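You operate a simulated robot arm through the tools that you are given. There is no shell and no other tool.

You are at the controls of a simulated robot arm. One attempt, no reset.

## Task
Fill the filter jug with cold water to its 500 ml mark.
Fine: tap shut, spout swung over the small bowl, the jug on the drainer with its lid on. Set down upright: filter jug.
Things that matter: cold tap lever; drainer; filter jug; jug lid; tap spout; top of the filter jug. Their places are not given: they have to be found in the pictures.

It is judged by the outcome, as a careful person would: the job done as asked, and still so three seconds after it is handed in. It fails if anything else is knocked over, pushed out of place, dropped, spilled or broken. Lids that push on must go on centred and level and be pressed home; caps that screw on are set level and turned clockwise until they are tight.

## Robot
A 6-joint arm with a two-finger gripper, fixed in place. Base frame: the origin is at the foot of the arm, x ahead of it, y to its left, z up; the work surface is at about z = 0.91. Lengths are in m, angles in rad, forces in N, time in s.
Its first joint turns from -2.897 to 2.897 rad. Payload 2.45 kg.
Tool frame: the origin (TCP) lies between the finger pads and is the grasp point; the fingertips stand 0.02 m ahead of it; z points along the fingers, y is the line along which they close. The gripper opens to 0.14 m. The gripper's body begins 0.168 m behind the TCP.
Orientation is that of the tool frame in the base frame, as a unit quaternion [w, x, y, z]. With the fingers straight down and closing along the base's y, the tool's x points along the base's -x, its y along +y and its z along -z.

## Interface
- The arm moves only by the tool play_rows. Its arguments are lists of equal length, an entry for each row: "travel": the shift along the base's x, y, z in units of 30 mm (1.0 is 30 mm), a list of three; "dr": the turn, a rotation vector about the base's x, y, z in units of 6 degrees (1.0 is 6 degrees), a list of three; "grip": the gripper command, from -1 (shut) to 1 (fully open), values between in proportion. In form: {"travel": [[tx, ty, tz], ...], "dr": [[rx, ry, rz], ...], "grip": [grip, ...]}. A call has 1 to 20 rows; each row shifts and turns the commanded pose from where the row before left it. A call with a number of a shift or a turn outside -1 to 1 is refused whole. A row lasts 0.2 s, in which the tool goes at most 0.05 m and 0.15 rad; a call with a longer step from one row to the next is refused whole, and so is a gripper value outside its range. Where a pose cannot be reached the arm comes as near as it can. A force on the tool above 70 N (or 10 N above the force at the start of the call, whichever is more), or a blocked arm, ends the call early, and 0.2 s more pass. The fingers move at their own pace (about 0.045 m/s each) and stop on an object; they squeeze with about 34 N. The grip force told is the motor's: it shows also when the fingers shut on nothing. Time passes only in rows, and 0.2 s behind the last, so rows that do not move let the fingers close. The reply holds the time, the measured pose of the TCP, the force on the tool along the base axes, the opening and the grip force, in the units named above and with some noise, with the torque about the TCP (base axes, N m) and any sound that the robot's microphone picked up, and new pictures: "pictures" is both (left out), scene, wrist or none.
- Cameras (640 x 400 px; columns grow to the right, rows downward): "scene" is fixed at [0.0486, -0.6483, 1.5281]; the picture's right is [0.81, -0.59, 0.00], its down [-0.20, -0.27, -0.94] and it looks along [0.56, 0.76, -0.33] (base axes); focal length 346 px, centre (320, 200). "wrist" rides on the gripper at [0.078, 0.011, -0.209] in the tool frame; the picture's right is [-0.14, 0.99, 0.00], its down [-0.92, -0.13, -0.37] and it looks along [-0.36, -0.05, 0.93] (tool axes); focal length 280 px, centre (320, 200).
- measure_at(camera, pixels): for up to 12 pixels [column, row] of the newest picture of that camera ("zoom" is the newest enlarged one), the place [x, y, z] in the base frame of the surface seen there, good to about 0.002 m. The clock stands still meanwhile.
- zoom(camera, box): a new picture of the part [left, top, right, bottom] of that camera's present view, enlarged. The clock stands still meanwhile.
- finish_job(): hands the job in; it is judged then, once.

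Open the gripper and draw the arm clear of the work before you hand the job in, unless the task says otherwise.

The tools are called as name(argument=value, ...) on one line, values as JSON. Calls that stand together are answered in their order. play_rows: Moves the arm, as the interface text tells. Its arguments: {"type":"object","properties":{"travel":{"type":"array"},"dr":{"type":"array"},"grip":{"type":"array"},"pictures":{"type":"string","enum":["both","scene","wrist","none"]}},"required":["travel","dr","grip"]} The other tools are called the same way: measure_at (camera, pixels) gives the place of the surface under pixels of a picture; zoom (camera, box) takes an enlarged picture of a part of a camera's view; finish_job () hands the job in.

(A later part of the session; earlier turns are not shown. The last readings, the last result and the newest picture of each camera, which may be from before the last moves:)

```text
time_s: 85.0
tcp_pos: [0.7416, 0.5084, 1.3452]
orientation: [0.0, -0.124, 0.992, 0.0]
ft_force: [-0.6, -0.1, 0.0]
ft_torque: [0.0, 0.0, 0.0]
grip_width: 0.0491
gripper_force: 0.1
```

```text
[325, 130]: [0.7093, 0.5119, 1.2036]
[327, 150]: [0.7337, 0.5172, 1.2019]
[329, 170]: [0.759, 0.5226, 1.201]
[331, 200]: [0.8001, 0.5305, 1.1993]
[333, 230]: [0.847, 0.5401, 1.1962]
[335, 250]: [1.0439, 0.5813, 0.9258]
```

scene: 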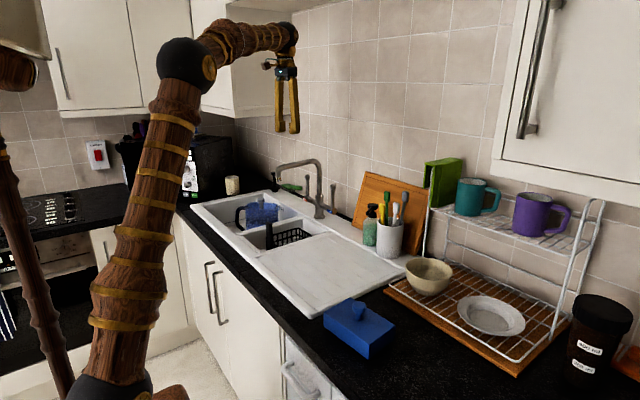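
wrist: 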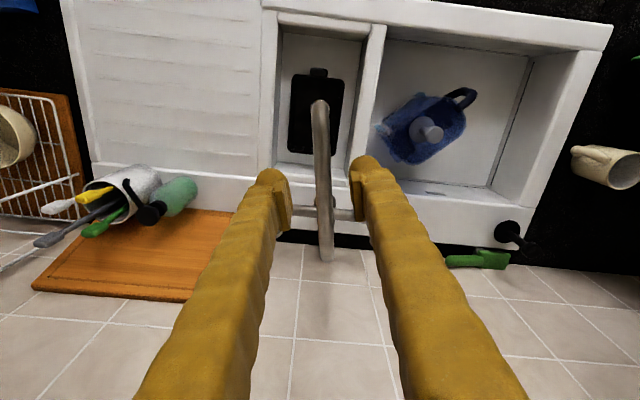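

Spout is parked over the small bowl. Next I go above the jug, turned so the fingers will close across its width, and open fully.

play_rows(travel=[[-0.055, 0.633, 0], [-0.055, 0.633, 0], [-0.055, 0.633, 0], [-0.055, 0.633, 0], [-0.055, 0.633, 0], [-0.055, 0.633, 0], [-0.055, 0.633, -0.6], [-0.055, 0.633, -0.6], [-0.055, 0.633, -0.6], [-0.055, 0.633, -0.6], [-0.055, 0.633, -0.6], [-0.055, 0.633, -0.6], [0, 0, 0]], dr=[[0, 0, -0.864], [0, 0, -0.864], [0, 0, -0.864], [0, 0, -0.864], [0, 0, -0.864], [0, 0, -0.864], [0, 0, -0.864], [0, 0, -0.864], [0, 0, -0.864], [0, 0, -0.864], [0, 0, -0.864], [0, 0, -0.864], [0, 0, 0]], grip=[-0.3, -0.3, -0.3, 0, 0.5, 1, 1, 1, 1, 1, 1, 1, 1])

zoom(camera="wrist", box=[256, 80, 384, 180])

```text
time_s: 87.8
tcp_pos: [0.7228, 0.7368, 1.2377]
orientation: [0.0, 0.406, 0.914, 0.0]
ft_force: [0.5, -0.1, -0.3]
ft_torque: [0.01, 0.01, -0.01]
grip_width: 0.1398
gripper_force: 0.1
```

scene: 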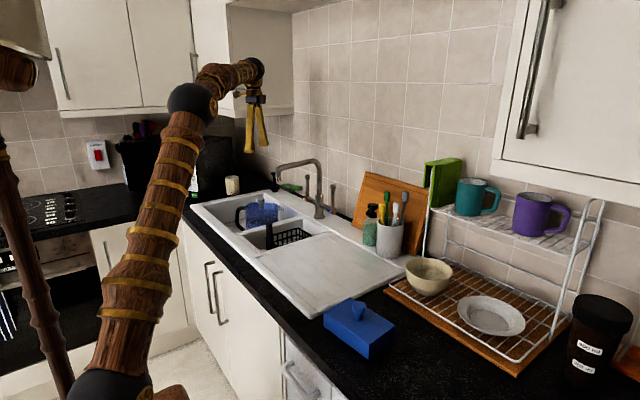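
wrist: 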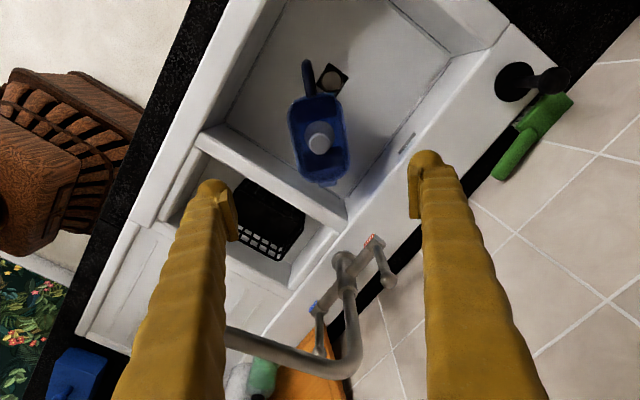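

```text
4.00 times, centred on (320, 130) of wrist
```

zoom: 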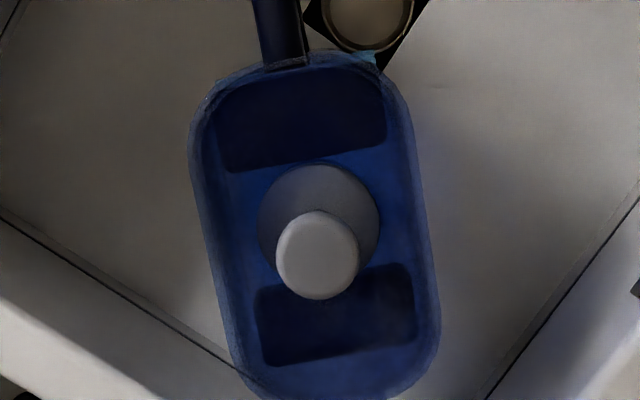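

The jug is centred between the fingers and aligned to within a degree or so. I descend in stages, checking that the pose stays reachable.

play_rows(travel=[[0, 0, -0.9], [0, 0, -0.9], [0, 0, -0.9], [0, 0, -0.9], [0, 0, -0.9], [0, 0, -0.9], [0, 0, -0.9], [0, 0, 0]], dr=[[0, 0, 0.2], [0, 0, 0], [0, 0, 0], [0, 0, 0], [0, 0, 0], [0, 0, 0], [0, 0, 0], [0, 0, 0]], grip=[1, 1, 1, 1, 1, 1, 1, 1])

```text
time_s: 89.6
tcp_pos: [0.7226, 0.7374, 1.0473]
orientation: [0.0, 0.397, 0.918, 0.0]
ft_force: [0.0, 0.5, -0.1]
ft_torque: [0.01, 0.02, -0.02]
grip_width: 0.1399
gripper_force: 0.0
```

scene: 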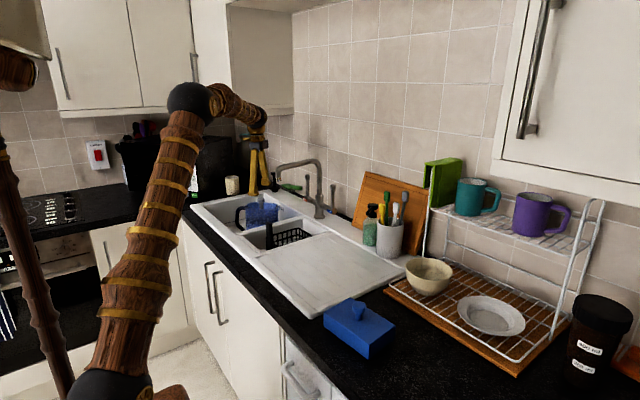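
wrist: 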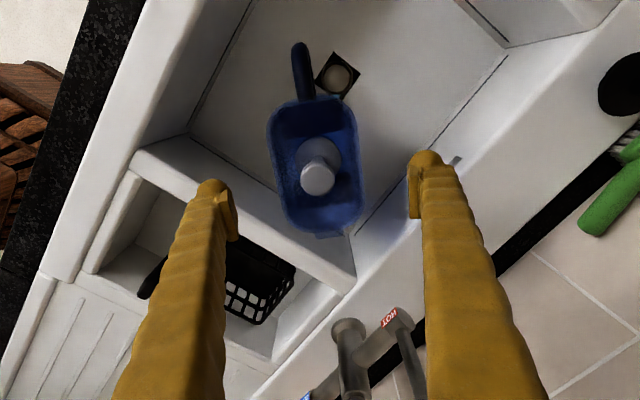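

Still on target, with the jug centred between the fingers (columns 237 and 408). I continue down to z about 0.90.

play_rows(travel=[[0, 0, -0.9], [0, 0, -0.9], [0, 0, -0.9], [0, 0, -0.9], [0, 0, -0.9], [0, 0, -0.4], [0, 0, 0]], dr=[[0, 0, 0], [0, 0, 0], [0, 0, 0], [0, 0, 0], [0, 0, 0], [0, 0, 0], [0, 0, 0]], grip=[1, 1, 1, 1, 1, 1, 1])

```text
time_s: 91.2
tcp_pos: [0.7211, 0.735, 0.8996]
orientation: [0.0, 0.398, 0.918, -0.001]
ft_force: [0.7, 0.2, 0.4]
ft_torque: [0.02, -0.01, -0.02]
grip_width: 0.1399
gripper_force: 0.1
```

scene: 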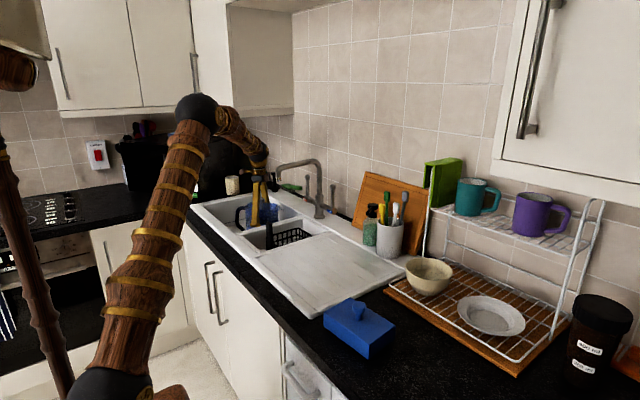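
wrist: 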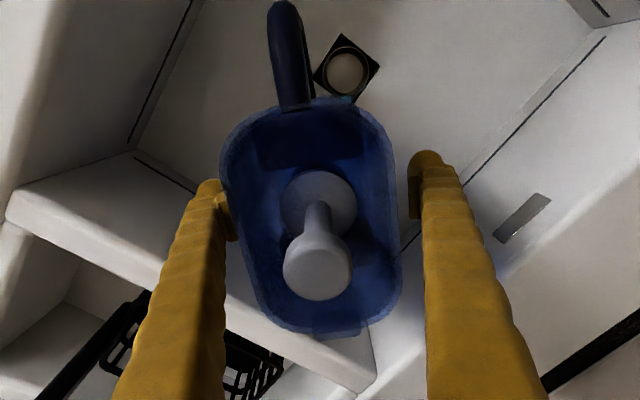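

The fingers are down on both sides of the jug. I zoom to check how well centred it is before closing.

zoom(camera="wrist", box=[190, 80, 446, 350])

```text
1.48 times, centred on (318, 215) of wrist
```

zoom: 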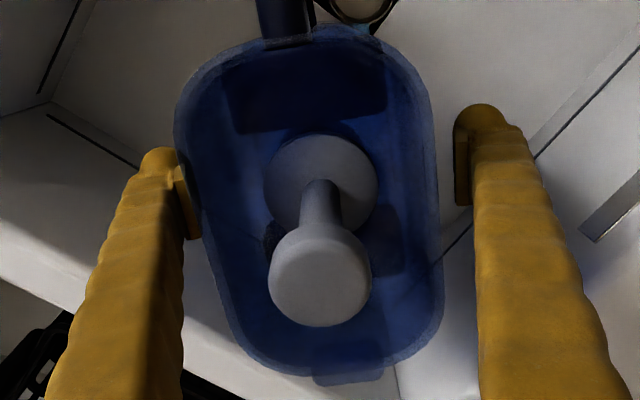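

The jug is centred to within a millimetre (rim width about 0.095). I close the fingers onto its sides.

play_rows(travel=[[0, 0, 0], [0, 0, 0], [0, 0, 0], [0, 0, 0], [0, 0, 0], [0, 0, 0]], dr=[[0, 0, 0], [0, 0, 0], [0, 0, 0], [0, 0, 0], [0, 0, 0], [0, 0, 0]], grip=[-1, -1, -1, -1, -1, -1])

```text
time_s: 92.6
tcp_pos: [0.7212, 0.7353, 0.9001]
orientation: [0.0, 0.397, 0.918, 0.0]
ft_force: [-1.1, 1.0, 8.3]
ft_torque: [-0.06, -0.03, 0.56]
grip_width: 0.1051
gripper_force: 33.9
```

scene: 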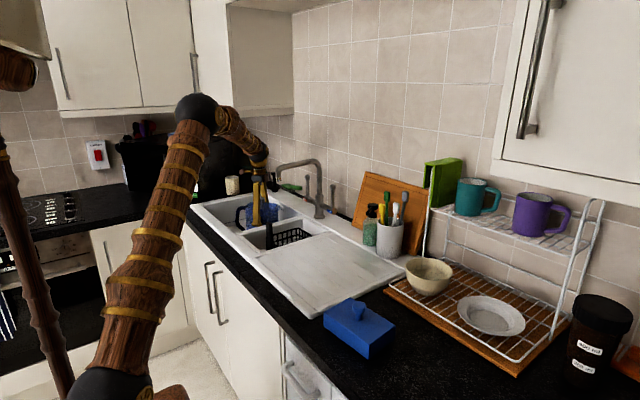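
wrist: 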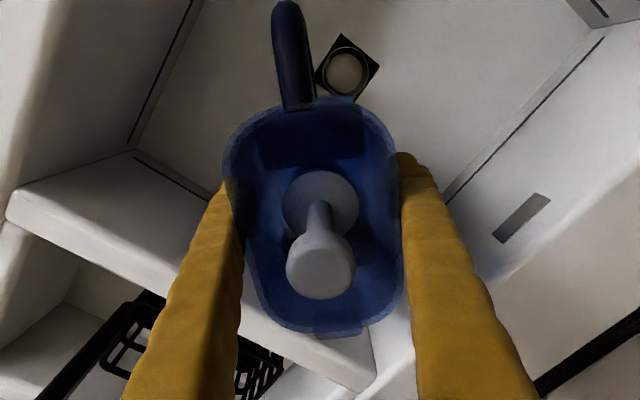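

Gripped at 34 N (width 0.105). I lift slowly at first and watch the load.

play_rows(travel=[[0, 0, 0.2], [0, 0, 0.2], [0, 0, 0.3], [0, 0, 0.3], [0, 0, 0]], dr=[[0, 0, 0], [0, 0, 0], [0, 0, 0], [0, 0, 0], [0, 0, 0]], grip=[-1, -1, -1, -1, -1])

zoom(camera="scene", box=[225, 140, 325, 230])

```text
time_s: 93.8
tcp_pos: [0.7214, 0.7357, 0.9314]
orientation: [0.0, 0.397, 0.918, 0.0]
ft_force: [-0.4, -0.5, -9.2]
ft_torque: [-0.05, -0.04, -0.02]
grip_width: 0.1052
gripper_force: 34.2
```

scene: 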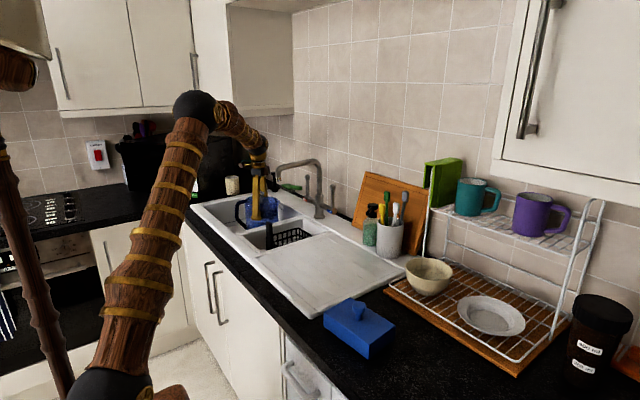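
wrist: 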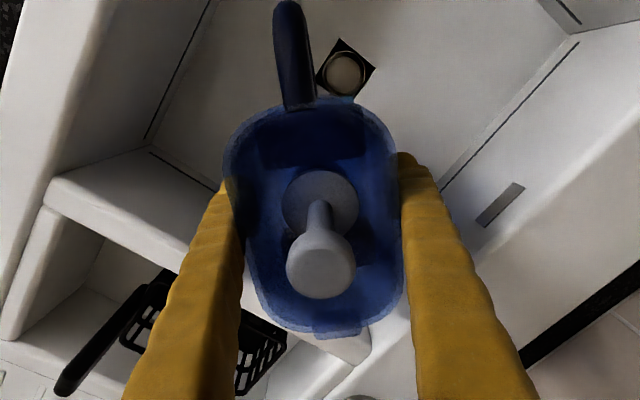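

```text
4.44 times, centred on (275, 185) of scene
```

zoom: 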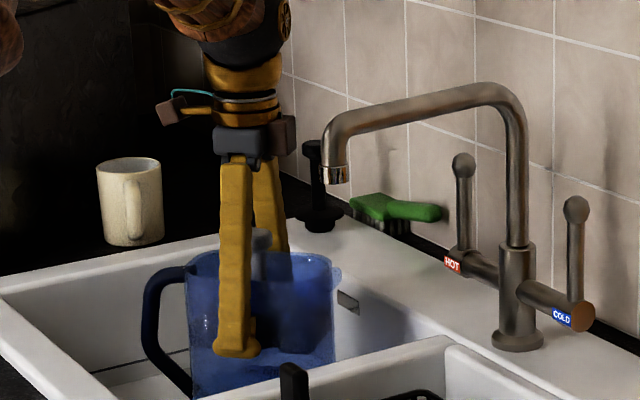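

The jug is lifted cleanly (load 9.2 N, no tilt torque). I raise it clear of the basin.

play_rows(travel=[[0, 0, 0.5], [0, 0, 0.8], [0, 0, 0.9], [0, 0, 0.9], [0, 0, 0.9], [0, 0, 0.9], [0, 0, 0.8], [0, 0, 0.4], [0, 0, 0]], dr=[[0, 0, 0], [0, 0, 0], [0, 0, 0], [0, 0, 0], [0, 0, 0], [0, 0, 0], [0, 0, 0], [0, 0, 0], [0, 0, 0]], grip=[-1, -1, -1, -1, -1, -1, -1, -1, -1])

zoom(camera="scene", box=[225, 120, 345, 230])

```text
time_s: 95.8
tcp_pos: [0.7234, 0.736, 1.1136]
orientation: [0.0, 0.397, 0.918, 0.0]
ft_force: [-0.6, -0.3, -8.9]
ft_torque: [-0.01, -0.01, -0.01]
grip_width: 0.105
gripper_force: 33.8
```

scene: 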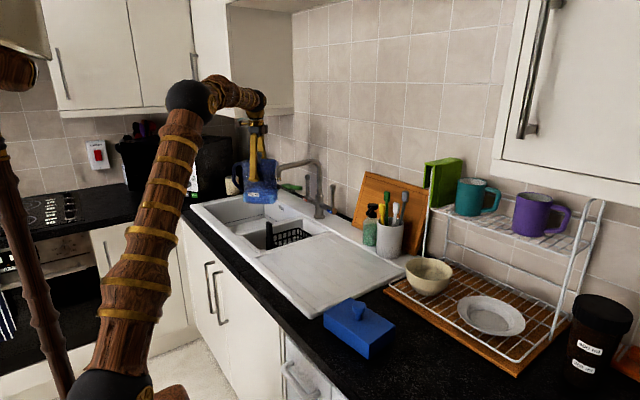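
wrist: 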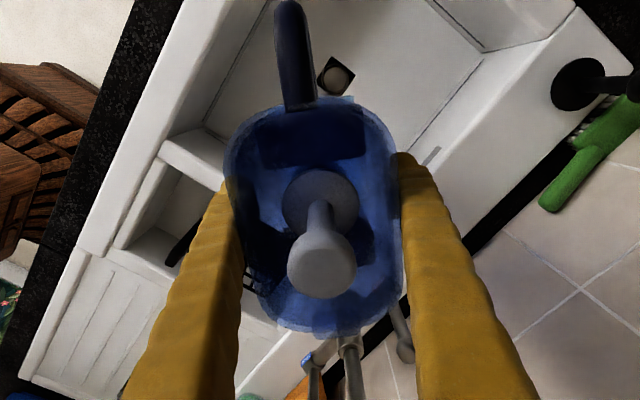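

```text
3.64 times, centred on (285, 175) of scene
```

zoom: 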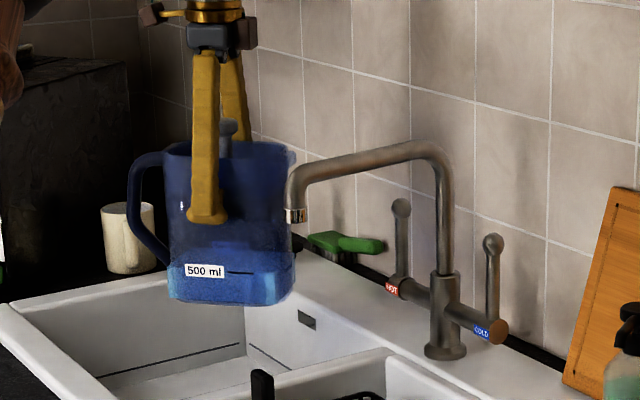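

Now the scene camera shows the "500 ml" tick and the water in the jug from the side; I zoom in to compare level and mark.

zoom(camera="scene", box=[265, 180, 315, 212])

zoom(camera="scene", box=[240, 180, 320, 212])

```text
12.50 times, centred on (290, 196) of scene
```

zoom: 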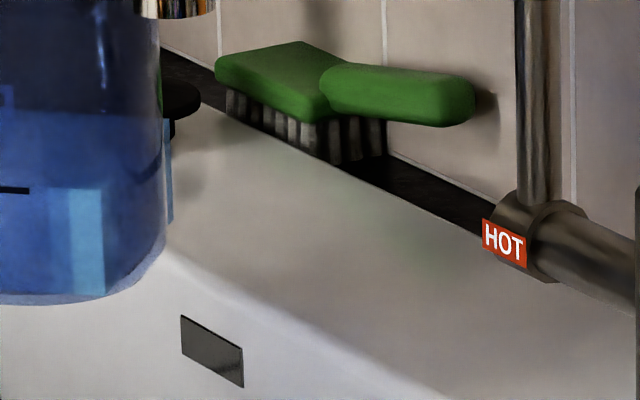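

```text
8.00 times, centred on (280, 196) of scene
```

zoom: 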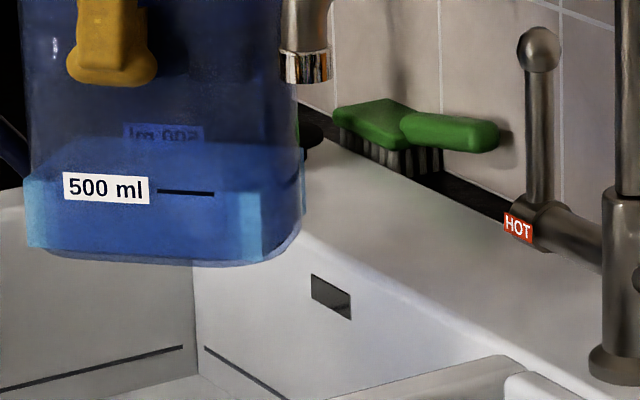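

The water's front edge lines up with the tick beside "500 ml" (both at zoom row ~191). Now I carry the jug around in front of the spout to the drainer, keeping it level.

play_rows(travel=[[-0.4, -0.2, 0], [-0.8, -0.42, 0], [-0.82, -0.43, 0], [-0.82, -0.43, 0], [-0.82, -0.43, 0], [-0.82, -0.43, 0], [-0.82, -0.43, 0], [-0.82, -0.43, 0], [-0.82, -0.43, 0], [-0.5, -0.4, 0], [0, 0, 0]], dr=[[0, 0, 0], [0, 0, 0], [0, 0, 0], [0, 0, 0], [0, 0, 0], [0, 0, 0], [0, 0, 0], [0, 0, 0], [0, 0, 0], [0, 0, 0], [0, 0, 0]], grip=[-1, -1, -1, -1, -1, -1, -1, -1, -1, -1, -1])

```text
time_s: 98.2
tcp_pos: [0.5002, 0.6147, 1.113]
orientation: [-0.001, 0.397, 0.918, 0.001]
ft_force: [0.2, -0.2, -10.0]
ft_torque: [-0.03, -0.05, -0.04]
grip_width: 0.1048
gripper_force: 33.9
```

scene: 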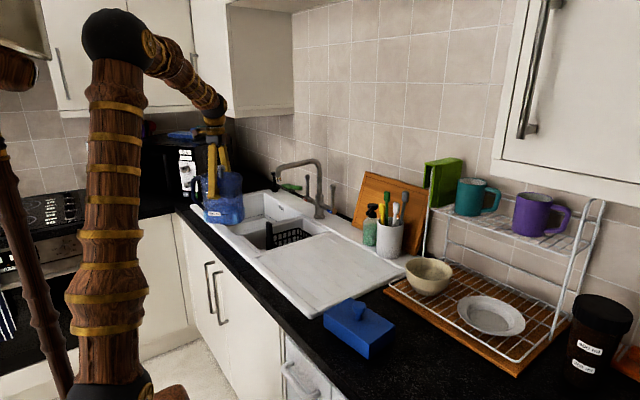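
wrist: 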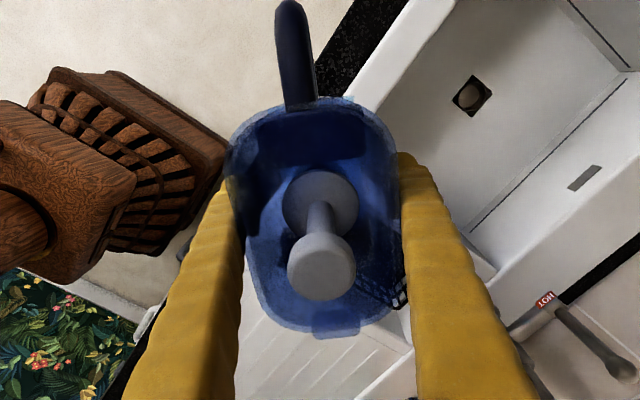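

Jug is steady in front of the spout. Next I carry it along −y while turning it square with the drainer.

play_rows(travel=[[-0.05, -0.4, 0], [-0.07, -0.8, 0], [-0.07, -0.8, 0], [-0.07, -0.8, 0], [-0.07, -0.8, 0], [-0.07, -0.8, 0], [-0.07, -0.8, 0], [-0.07, -0.8, 0], [-0.07, -0.8, 0], [-0.07, -0.8, 0], [0, -0.4, 0], [0, 0, 0]], dr=[[0, 0, -0.3], [0, 0, -0.7], [0, 0, -0.7], [0, 0, -0.7], [0, 0, -0.7], [0, 0, -0.7], [0, 0, -0.7], [0, 0, -0.7], [0, 0, -0.7], [0, 0, -0.7], [0, 0, -0.6], [0, 0, 0]], grip=[-1, -1, -1, -1, -1, -1, -1, -1, -1, -1, -1, -1])

```text
time_s: 100.8
tcp_pos: [0.4774, 0.3761, 1.1143]
orientation: [0.0, 0.707, 0.707, 0.0]
ft_force: [0.3, -0.3, -10.9]
ft_torque: [-0.04, -0.04, -0.01]
grip_width: 0.1048
gripper_force: 34.1
```

scene: 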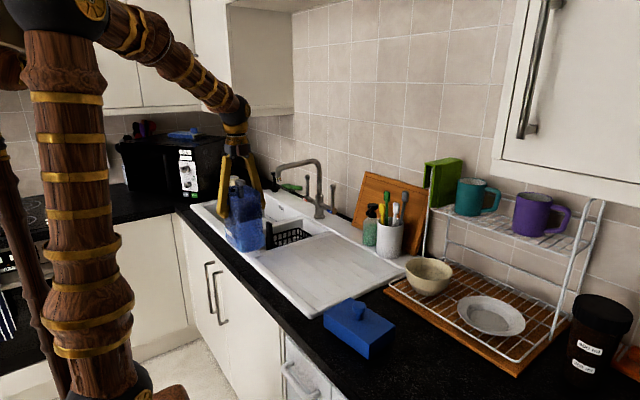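
wrist: 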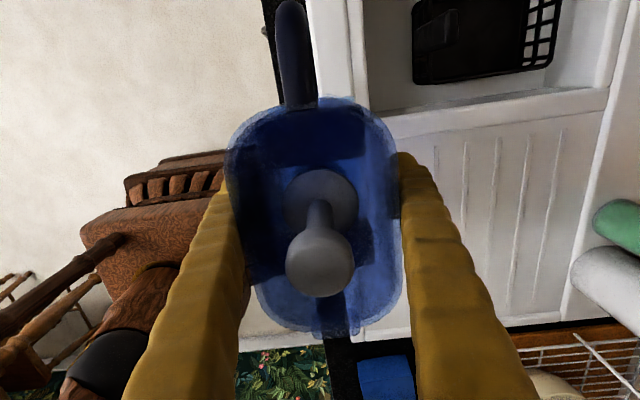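

The jug is now aligned with y. I move it over the middle of the drainer.

play_rows(travel=[[0.4, -0.35, 0], [0.8, -0.72, 0], [0.8, -0.72, 0], [0.8, -0.72, 0], [0.8, -0.72, 0], [0.8, -0.72, 0], [0.8, -0.72, 0], [0.8, -0.72, 0], [0.4, -0.3, 0], [0, 0, 0]], dr=[[0, 0, 0], [0, 0, 0], [0, 0, 0], [0, 0, 0], [0, 0, 0], [0, 0, 0], [0, 0, 0], [0, 0, 0], [0, 0, 0], [0, 0, 0]], grip=[-1, -1, -1, -1, -1, -1, -1, -1, -1, -1])

zoom(camera="scene", box=[250, 150, 420, 320])

```text
time_s: 103.0
tcp_pos: [0.6716, 0.2028, 1.1157]
orientation: [0.001, 0.707, 0.707, 0.0]
ft_force: [0.1, 0.1, -10.4]
ft_torque: [-0.03, -0.03, -0.03]
grip_width: 0.1052
gripper_force: 34.1
```

scene: 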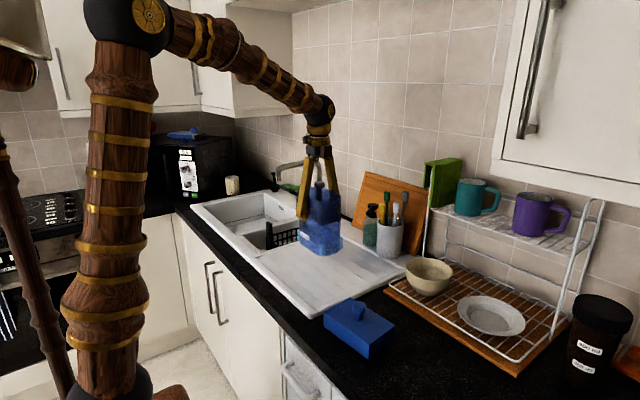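
wrist: 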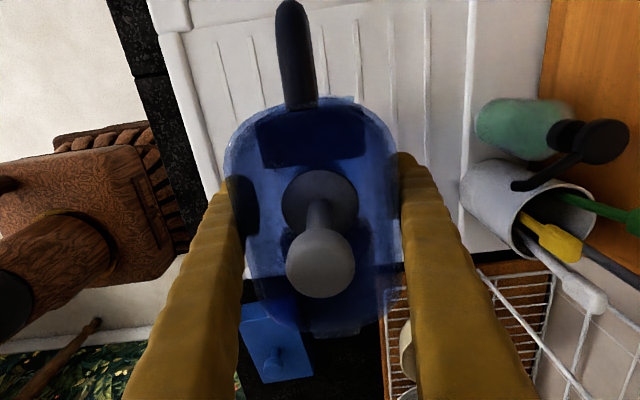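

```text
2.35 times, centred on (335, 235) of scene
```

zoom: 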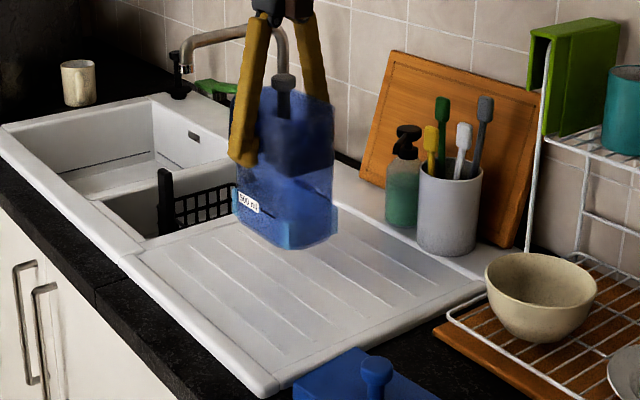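

The jug is over the middle of the drainer. I lower it to just above contact, then ease it down.

play_rows(travel=[[0, 0.05, -0.5], [0, 0.05, -0.6], [0, 0, -0.5], [0, 0, -0.3], [0, 0, -0.2], [0, 0, -0.1], [0, 0, 0]], dr=[[0, 0, 0], [0, 0, 0], [0, 0, 0], [0, 0, 0], [0, 0, 0], [0, 0, 0], [0, 0, 0]], grip=[-1, -1, -1, -1, -1, -1, -1])

zoom(camera="scene", box=[270, 170, 370, 270])

```text
time_s: 104.6
tcp_pos: [0.6696, 0.2082, 1.0478]
orientation: [0.0, 0.707, 0.708, 0.0]
ft_force: [0.2, 0.0, -9.2]
ft_torque: [-0.01, 0.02, 0.02]
grip_width: 0.1047
gripper_force: 33.5
```

scene: 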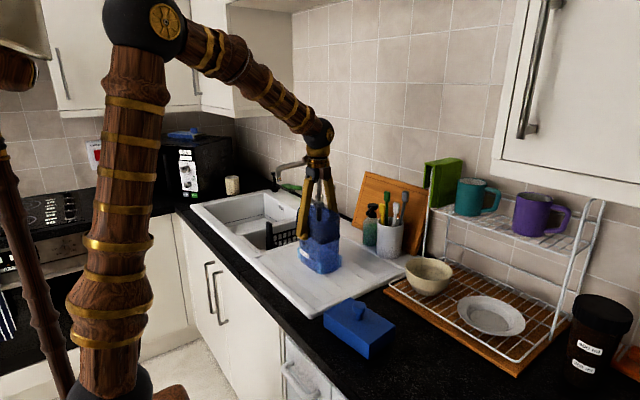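
wrist: 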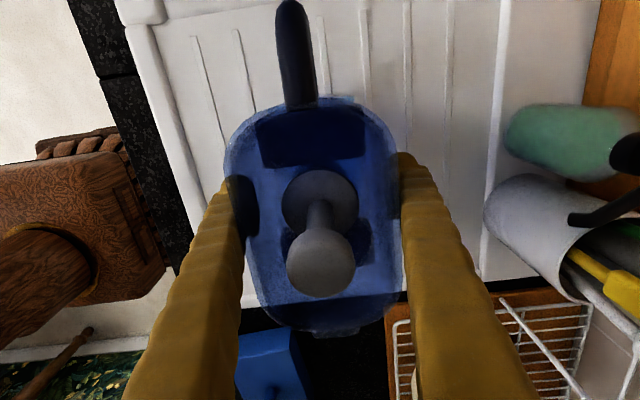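

```text
4.00 times, centred on (320, 220) of scene
```

zoom: 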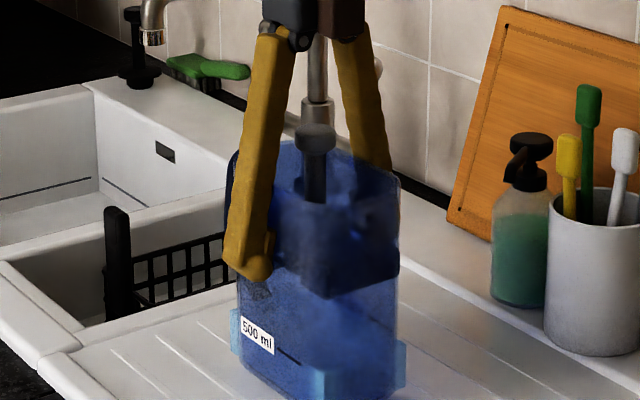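

Still carrying 9 N at z 1.048; I step down in 1–2 mm increments until the load comes off.

play_rows(travel=[[0, 0, -0.05], [0, 0, -0.05], [0, 0, -0.04]], dr=[[0, 0, 0], [0, 0, 0], [0, 0, 0]], grip=[-1, -1, -1], pictures="none")

```text
time_s: 105.4
tcp_pos: [0.6708, 0.2073, 1.0451]
orientation: [0.0, 0.707, 0.707, 0.0]
ft_force: [-1.6, 0.2, -5.5]
ft_torque: [0.32, 0.12, 0.17]
grip_width: 0.1048
gripper_force: 33.8
```

The load has begun to transfer (5.5 N). A little more.

play_rows(travel=[[0, 0, -0.04], [0, 0, -0.03], [0, 0, 0]], dr=[[0, 0, 0], [0, 0, 0], [0, 0, 0]], grip=[-1, -1, -1], pictures="none")

```text
time_s: 106.2
tcp_pos: [0.6711, 0.207, 1.043]
orientation: [0.0, 0.707, 0.708, 0.0]
ft_force: [-8.1, -4.6, 44.7]
ft_torque: [-0.06, -0.01, 0.11]
grip_width: 0.105
gripper_force: 34.0
```

It's fully seated and pressing (45 N up); I back off about 1 mm and then open the fingers gently.

play_rows(travel=[[0, 0, 0.04], [0, 0, 0]], dr=[[0, 0, 0], [0, 0, 0]], grip=[-1, -1], pictures="none")

```text
time_s: 106.8
tcp_pos: [0.6702, 0.2058, 1.0433]
orientation: [0.0, 0.707, 0.707, 0.0]
ft_force: [4.0, 6.5, 25.2]
ft_torque: [-0.06, -0.29, 0.22]
grip_width: 0.105
gripper_force: 34.1
```

play_rows(travel=[[0, 0, 0.04], [0, 0, 0]], dr=[[0, 0, 0], [0, 0, 0]], grip=[-1, -1], pictures="none")

```text
time_s: 107.4
tcp_pos: [0.6694, 0.2059, 1.043]
orientation: [-0.001, 0.707, 0.707, 0.0]
ft_force: [3.3, -0.6, -1.4]
ft_torque: [0.11, -0.65, -0.1]
grip_width: 0.1048
gripper_force: 34.2
```

Load is neutral now (−1.4 N), so the jug is resting on the drainer. I open the fingers.

play_rows(travel=[[0, 0, 0], [0, 0, 0], [0, 0, 0], [0, 0, 0]], dr=[[0, 0, 0], [0, 0, 0], [0, 0, 0], [0, 0, 0]], grip=[0.6, 0.75, 1, 1])

zoom(camera="scene", box=[270, 170, 370, 290])

```text
time_s: 108.4
tcp_pos: [0.6693, 0.207, 1.0442]
orientation: [0.0, 0.707, 0.707, 0.0]
ft_force: [0.6, 1.5, 0.0]
ft_torque: [0.02, 0.01, 0.02]
grip_width: 0.1397
gripper_force: 0.1
```

scene: 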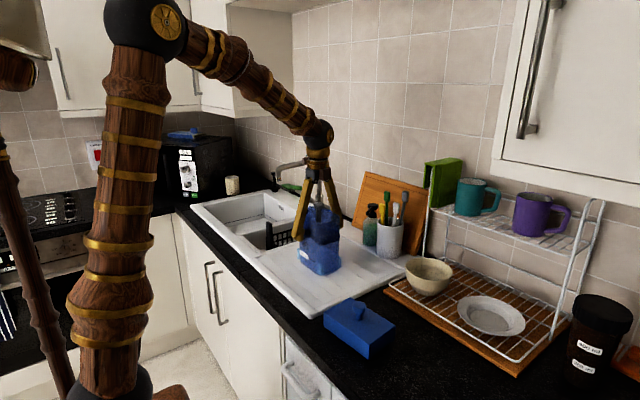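
wrist: 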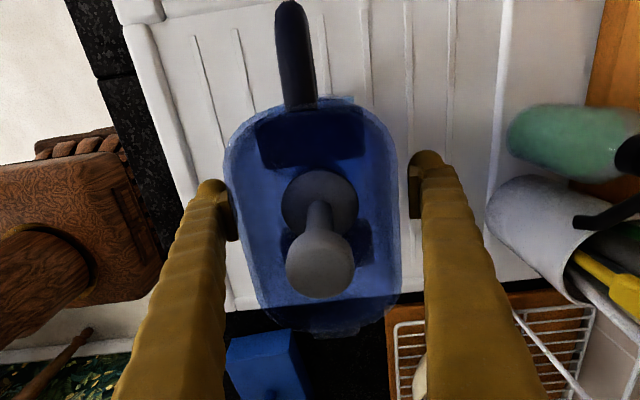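

```text
3.33 times, centred on (320, 230) of scene
```

zoom: 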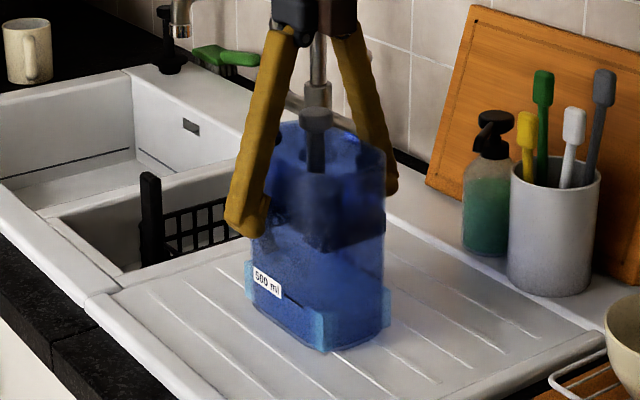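

The jug stands upright on the drainer. I raise the gripper straight up clear of it.

play_rows(travel=[[0, 0, 0.5], [0, 0, 0.9], [0, 0, 0.9], [0, 0, 0.9], [0, 0, 0.9], [0, 0, 0.9], [0, 0, 0.9], [0, 0, 0.9], [0, 0, 0]], dr=[[0, 0, 0], [0, 0, 0], [0, 0, 0], [0, 0, 0], [0, 0, 0], [0, 0, 0], [0, 0, 0], [0, 0, 0], [0, 0, 0]], grip=[1, 1, 1, 1, 1, 1, 1, 1, 1])

zoom(camera="wrist", box=[256, 50, 384, 230])

zoom(camera="scene", box=[270, 190, 370, 290])

```text
time_s: 110.4
tcp_pos: [0.6718, 0.2073, 1.2464]
orientation: [0.0, 0.707, 0.707, 0.0]
ft_force: [0.3, 0.1, 0.2]
ft_torque: [0.01, -0.02, 0.0]
grip_width: 0.14
gripper_force: 0.0
```

scene: 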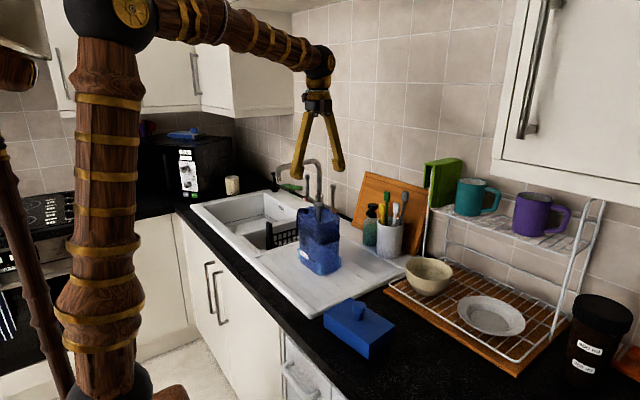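
wrist: 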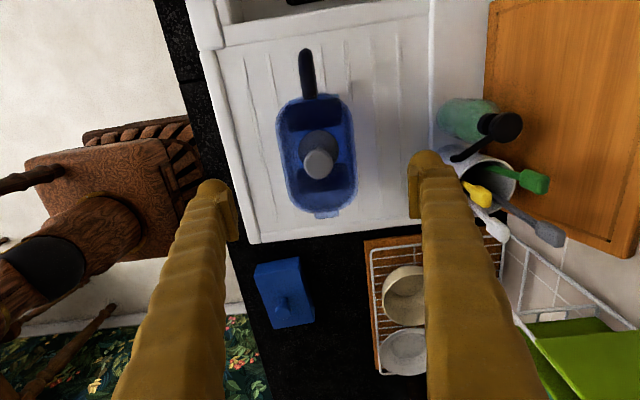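

```text
2.22 times, centred on (320, 140) of wrist
```

zoom: 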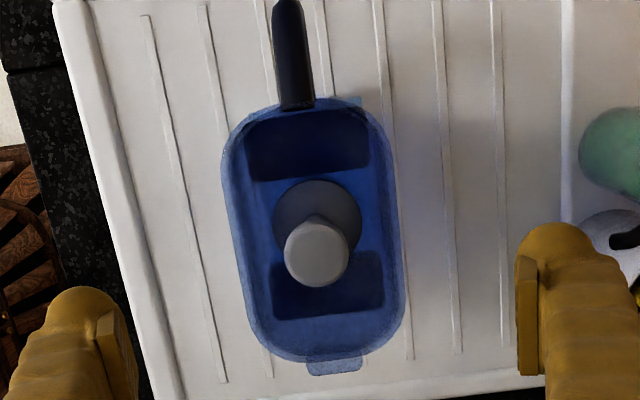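

```text
4.00 times, centred on (320, 240) of scene
```

zoom: 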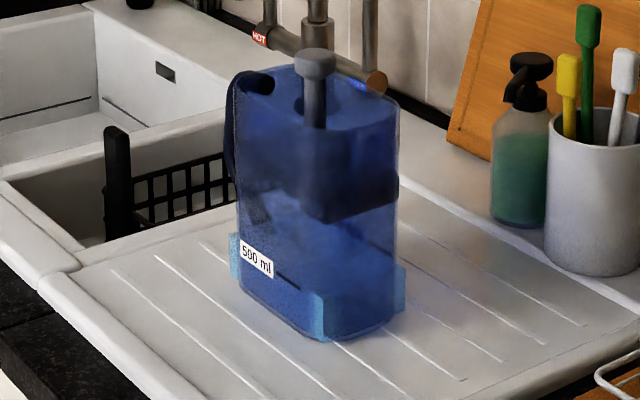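

The jug is set down well. I measure the filter knob, rim and handle here to know where the lid must go.

measure_at(camera="wrist", pixels=[[318, 163], [313, 163], [324, 163], [318, 157], [318, 169], [305, 90], [307, 70], [320, 210], [283, 150], [352, 150], [281, 140], [355, 180]])

zoom(camera="wrist", box=[270, 80, 366, 140])

measure_at(camera="zoom", pixels=[[240, 110], [250, 130], [230, 80], [260, 140], [90, 200], [100, 180], [540, 220], [530, 180], [440, 110], [150, 130], [300, 110], [350, 110]])

```text
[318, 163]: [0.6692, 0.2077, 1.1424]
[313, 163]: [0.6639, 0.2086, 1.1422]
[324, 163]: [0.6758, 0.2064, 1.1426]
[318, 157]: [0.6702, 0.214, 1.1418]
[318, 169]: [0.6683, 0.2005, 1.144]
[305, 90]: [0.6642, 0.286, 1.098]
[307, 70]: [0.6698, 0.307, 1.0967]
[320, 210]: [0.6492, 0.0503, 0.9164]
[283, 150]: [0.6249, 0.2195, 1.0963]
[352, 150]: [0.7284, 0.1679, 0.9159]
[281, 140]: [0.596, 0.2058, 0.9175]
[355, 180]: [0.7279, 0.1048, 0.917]
```

```text
6.67 times, centred on (318, 110) of wrist
```

zoom: 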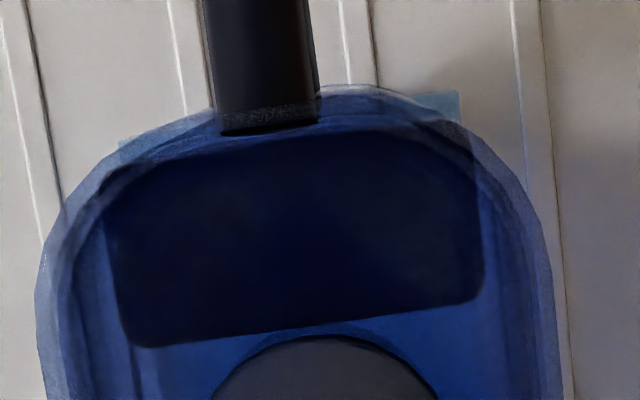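

```text
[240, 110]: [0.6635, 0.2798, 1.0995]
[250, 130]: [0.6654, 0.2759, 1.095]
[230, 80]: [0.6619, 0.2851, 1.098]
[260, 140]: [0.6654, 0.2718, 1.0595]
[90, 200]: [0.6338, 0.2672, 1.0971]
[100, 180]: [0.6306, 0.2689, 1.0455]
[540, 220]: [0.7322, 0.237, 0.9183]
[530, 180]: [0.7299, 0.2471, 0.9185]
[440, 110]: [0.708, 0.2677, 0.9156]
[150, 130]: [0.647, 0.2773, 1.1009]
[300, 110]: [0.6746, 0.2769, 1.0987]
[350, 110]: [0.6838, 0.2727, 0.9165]
```

Knob centre is (0.669, 0.207), rim z about 1.098. I sample the left and right rim edges more densely to pin the centre.

zoom(camera="wrist", box=[270, 135, 302, 155])

measure_at(camera="zoom", pixels=[[120, 200], [135, 200], [150, 200], [165, 200], [180, 200], [195, 200], [210, 200], [225, 200], [240, 200], [255, 200], [270, 200], [285, 200]])

zoom(camera="wrist", box=[335, 135, 367, 155])

measure_at(camera="zoom", pixels=[[260, 200], [280, 200], [300, 200], [320, 200], [335, 200], [350, 200], [365, 200], [380, 200], [395, 200], [410, 200], [425, 200], [440, 200]])

```text
16.00 times, centred on (286, 145) of wrist
```

zoom: 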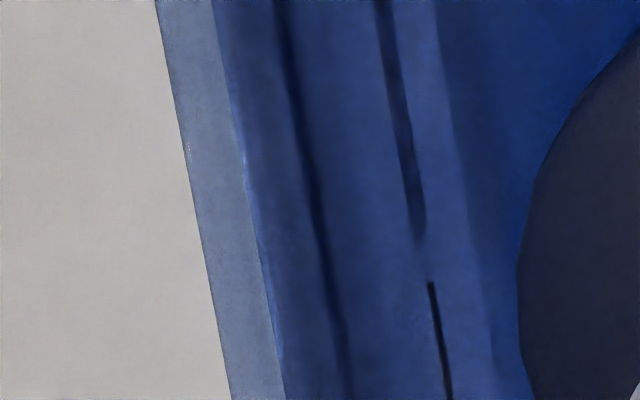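

```text
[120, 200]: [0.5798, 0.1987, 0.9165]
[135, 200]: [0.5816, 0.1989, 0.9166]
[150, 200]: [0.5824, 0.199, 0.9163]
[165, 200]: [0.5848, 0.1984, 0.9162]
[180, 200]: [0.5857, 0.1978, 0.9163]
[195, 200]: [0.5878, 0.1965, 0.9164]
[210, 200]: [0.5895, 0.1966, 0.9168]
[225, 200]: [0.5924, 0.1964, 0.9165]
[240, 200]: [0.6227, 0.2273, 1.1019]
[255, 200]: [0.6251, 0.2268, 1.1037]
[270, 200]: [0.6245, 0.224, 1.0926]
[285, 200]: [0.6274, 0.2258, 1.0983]
```

```text
16.00 times, centred on (351, 145) of wrist
```

zoom: 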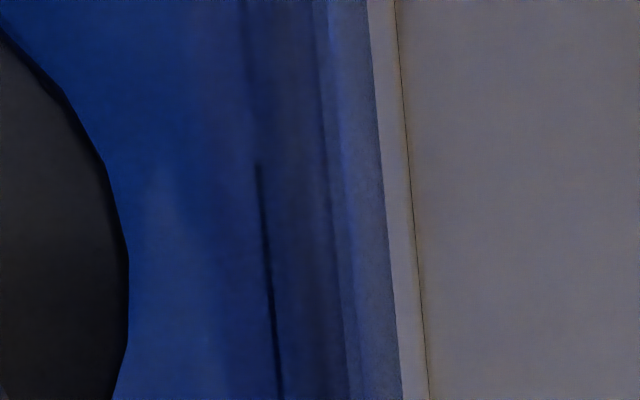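

```text
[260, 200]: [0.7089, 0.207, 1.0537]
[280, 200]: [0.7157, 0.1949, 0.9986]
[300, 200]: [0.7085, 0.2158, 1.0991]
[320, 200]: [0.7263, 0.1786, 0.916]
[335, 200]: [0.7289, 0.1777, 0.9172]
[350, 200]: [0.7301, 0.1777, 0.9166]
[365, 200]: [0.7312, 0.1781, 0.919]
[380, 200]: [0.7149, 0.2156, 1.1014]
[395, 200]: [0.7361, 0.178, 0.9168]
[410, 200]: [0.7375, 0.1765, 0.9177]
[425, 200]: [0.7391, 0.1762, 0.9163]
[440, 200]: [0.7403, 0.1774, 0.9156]
```

Jug centre is about (0.669, 0.2065), axis along y within 1°. Before moving to the lid I check the dish rack's posts for clearance.

measure_at(camera="scene", pixels=[[392, 284], [425, 240], [433, 205], [535, 355], [553, 335], [570, 290], [598, 210], [445, 205], [580, 245], [430, 275], [490, 315], [600, 320]])

zoom(camera="scene", box=[310, 280, 410, 370])

measure_at(camera="zoom", pixels=[[265, 75], [140, 145], [365, 290], [490, 200], [315, 100], [290, 120], [340, 120], [315, 165], [140, 205], [362, 365], [490, 265], [250, 130]])

```text
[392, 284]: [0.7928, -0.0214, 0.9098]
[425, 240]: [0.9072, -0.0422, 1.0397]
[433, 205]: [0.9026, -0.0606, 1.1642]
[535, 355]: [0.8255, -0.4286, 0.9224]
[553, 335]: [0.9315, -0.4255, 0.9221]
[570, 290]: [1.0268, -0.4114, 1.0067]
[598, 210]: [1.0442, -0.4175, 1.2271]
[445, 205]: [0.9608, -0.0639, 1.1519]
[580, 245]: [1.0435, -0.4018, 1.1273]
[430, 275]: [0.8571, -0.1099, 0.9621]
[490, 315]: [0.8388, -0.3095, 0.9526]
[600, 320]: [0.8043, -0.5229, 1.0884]
```

```text
4.44 times, centred on (360, 325) of scene
```

zoom: 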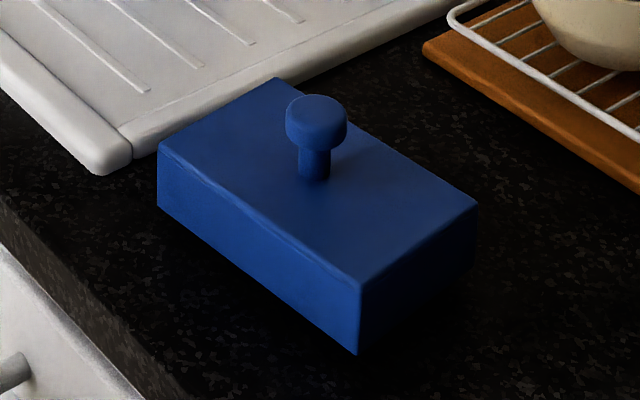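

```text
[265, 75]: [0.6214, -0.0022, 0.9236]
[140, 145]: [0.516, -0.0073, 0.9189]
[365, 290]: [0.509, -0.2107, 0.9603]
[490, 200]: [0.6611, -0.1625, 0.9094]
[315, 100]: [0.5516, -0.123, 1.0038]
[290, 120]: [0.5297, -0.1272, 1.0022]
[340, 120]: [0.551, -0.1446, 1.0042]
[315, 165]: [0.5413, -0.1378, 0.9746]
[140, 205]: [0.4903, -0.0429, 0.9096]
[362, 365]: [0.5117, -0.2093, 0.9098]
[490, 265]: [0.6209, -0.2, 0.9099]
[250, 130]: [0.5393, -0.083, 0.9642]
```

The rack sits at x>0.79, well clear. I move above the lid to look at it from overhead.

play_rows(travel=[[-0.338, -0.877, 0], [-0.338, -0.877, 0], [-0.338, -0.877, 0], [-0.338, -0.877, 0], [-0.338, -0.877, 0], [-0.338, -0.877, 0], [-0.338, -0.877, 0], [-0.338, -0.877, 0], [-0.338, -0.877, -0.3], [-0.338, -0.877, -0.3], [-0.338, -0.877, -0.3], [-0.338, -0.877, -0.3], [-0.338, -0.877, -0.3], [0, 0, 0]], dr=[[0, 0, 0], [0, 0, 0], [0, 0, 0], [0, 0, 0], [0, 0, 0], [0, 0, 0], [0, 0, 0], [0, 0, 0], [0, 0, 0], [0, 0, 0], [0, 0, 0], [0, 0, 0], [0, 0, 0], [0, 0, 0]], grip=[1, 1, 1, 1, 1, 1, 0.5, 0.3, 0.1, 0, 0, 0, 0, 0])

zoom(camera="wrist", box=[256, 80, 384, 200])

```text
time_s: 113.4
tcp_pos: [0.5367, -0.1348, 1.2006]
orientation: [0.0, 0.707, 0.707, 0.0]
ft_force: [0.2, 0.0, -0.2]
ft_torque: [-0.01, 0.03, -0.03]
grip_width: 0.07
gripper_force: 0.0
```

scene: 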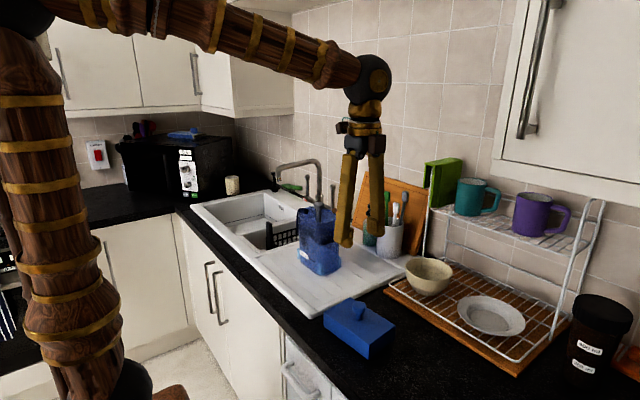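
wrist: 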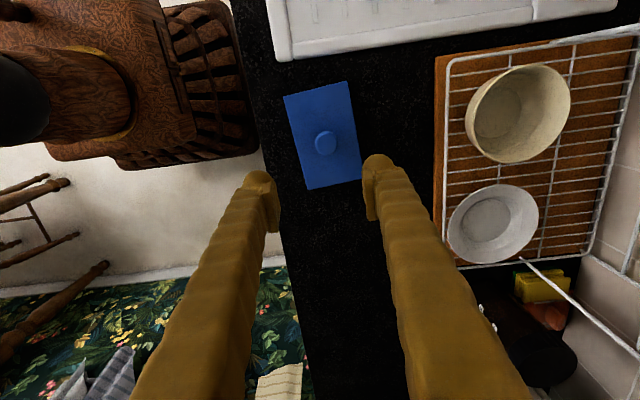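

```text
3.33 times, centred on (320, 140) of wrist
```

zoom: 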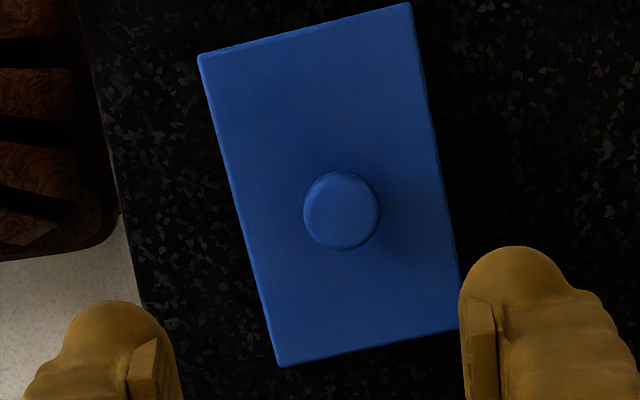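

The lid is clearly visible and opaque; I measure its four corners and the knob.

measure_at(camera="zoom", pixels=[[205, 62], [403, 10], [453, 325], [284, 360], [342, 210], [308, 212], [376, 208], [342, 175], [342, 246], [260, 110], [400, 290], [235, 205]])

measure_at(camera="zoom", pixels=[[225, 140], [245, 220], [265, 300], [418, 80], [430, 160], [442, 240], [260, 47], [340, 27], [330, 352], [400, 338], [320, 210], [362, 208]])

```text
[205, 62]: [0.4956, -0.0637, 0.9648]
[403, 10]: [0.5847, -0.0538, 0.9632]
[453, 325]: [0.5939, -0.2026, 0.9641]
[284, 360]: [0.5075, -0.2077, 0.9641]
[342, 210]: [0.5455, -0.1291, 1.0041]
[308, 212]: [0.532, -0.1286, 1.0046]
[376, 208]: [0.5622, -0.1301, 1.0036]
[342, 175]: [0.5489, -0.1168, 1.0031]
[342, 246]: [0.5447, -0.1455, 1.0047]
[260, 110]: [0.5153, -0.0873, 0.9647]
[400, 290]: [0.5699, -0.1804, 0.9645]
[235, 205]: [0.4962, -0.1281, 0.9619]
```

```text
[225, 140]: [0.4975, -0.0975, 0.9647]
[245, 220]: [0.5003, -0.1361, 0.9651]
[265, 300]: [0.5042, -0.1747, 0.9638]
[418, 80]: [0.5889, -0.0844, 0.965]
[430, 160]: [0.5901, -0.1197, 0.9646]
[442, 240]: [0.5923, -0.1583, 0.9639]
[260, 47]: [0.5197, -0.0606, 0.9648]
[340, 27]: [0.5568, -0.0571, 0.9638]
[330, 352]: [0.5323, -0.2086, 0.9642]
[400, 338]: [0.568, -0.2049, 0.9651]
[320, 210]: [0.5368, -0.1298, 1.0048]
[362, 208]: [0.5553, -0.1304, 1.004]
```

Lid centre is about (0.5457, −0.131), top z 0.9645, its long axis at about −85°, size about 0.152 x 0.092 — matching the jug's rim. I align with it and lower over the knob.

play_rows(travel=[[0.15, 0.06, 0], [0.15, 0.067, 0], [0, 0, -0.9], [0, 0, -0.9], [0, 0, -0.9], [0, 0, -0.9], [0, 0, -0.9], [0, 0, -0.9], [0, 0, 0]], dr=[[0, 0, 0.4], [0, 0, 0.4], [0, 0, 0], [0, 0, 0], [0, 0, 0], [0, 0, 0], [0, 0, 0], [0, 0, 0], [0, 0, 0]], grip=[0, 0, 0, 0, 0, 0, 0, 0, 0])

zoom(camera="wrist", box=[230, 90, 410, 230])

```text
time_s: 115.4
tcp_pos: [0.5488, -0.1314, 1.0406]
orientation: [0.0, 0.677, 0.736, 0.0]
ft_force: [0.4, 1.0, 0.0]
ft_torque: [0.01, -0.01, 0.01]
grip_width: 0.07
gripper_force: 0.2
```

scene: 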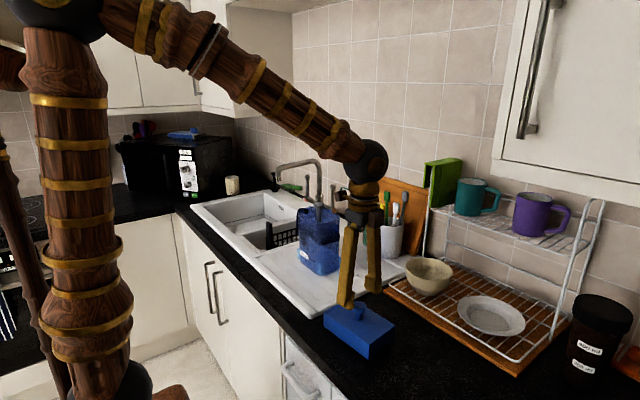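
wrist: 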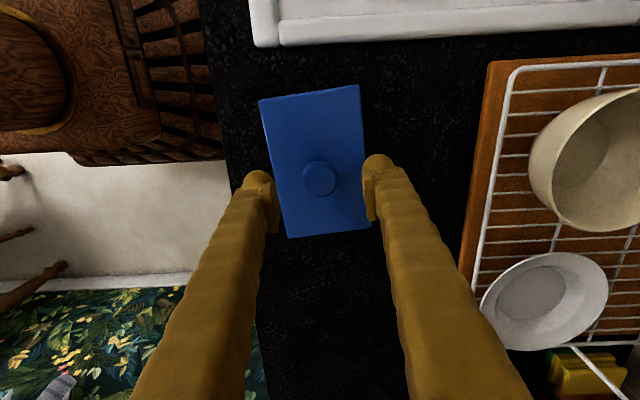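

```text
2.86 times, centred on (320, 160) of wrist
```

zoom: 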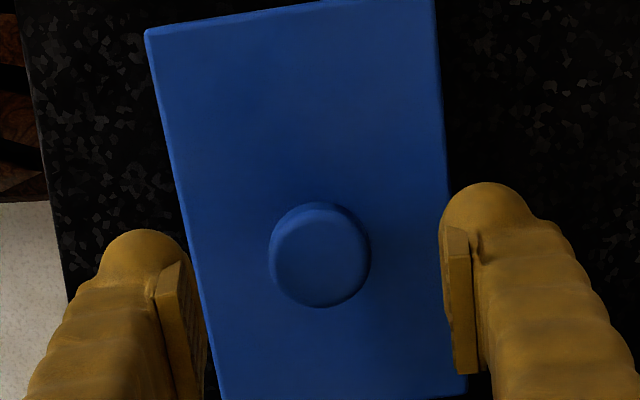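

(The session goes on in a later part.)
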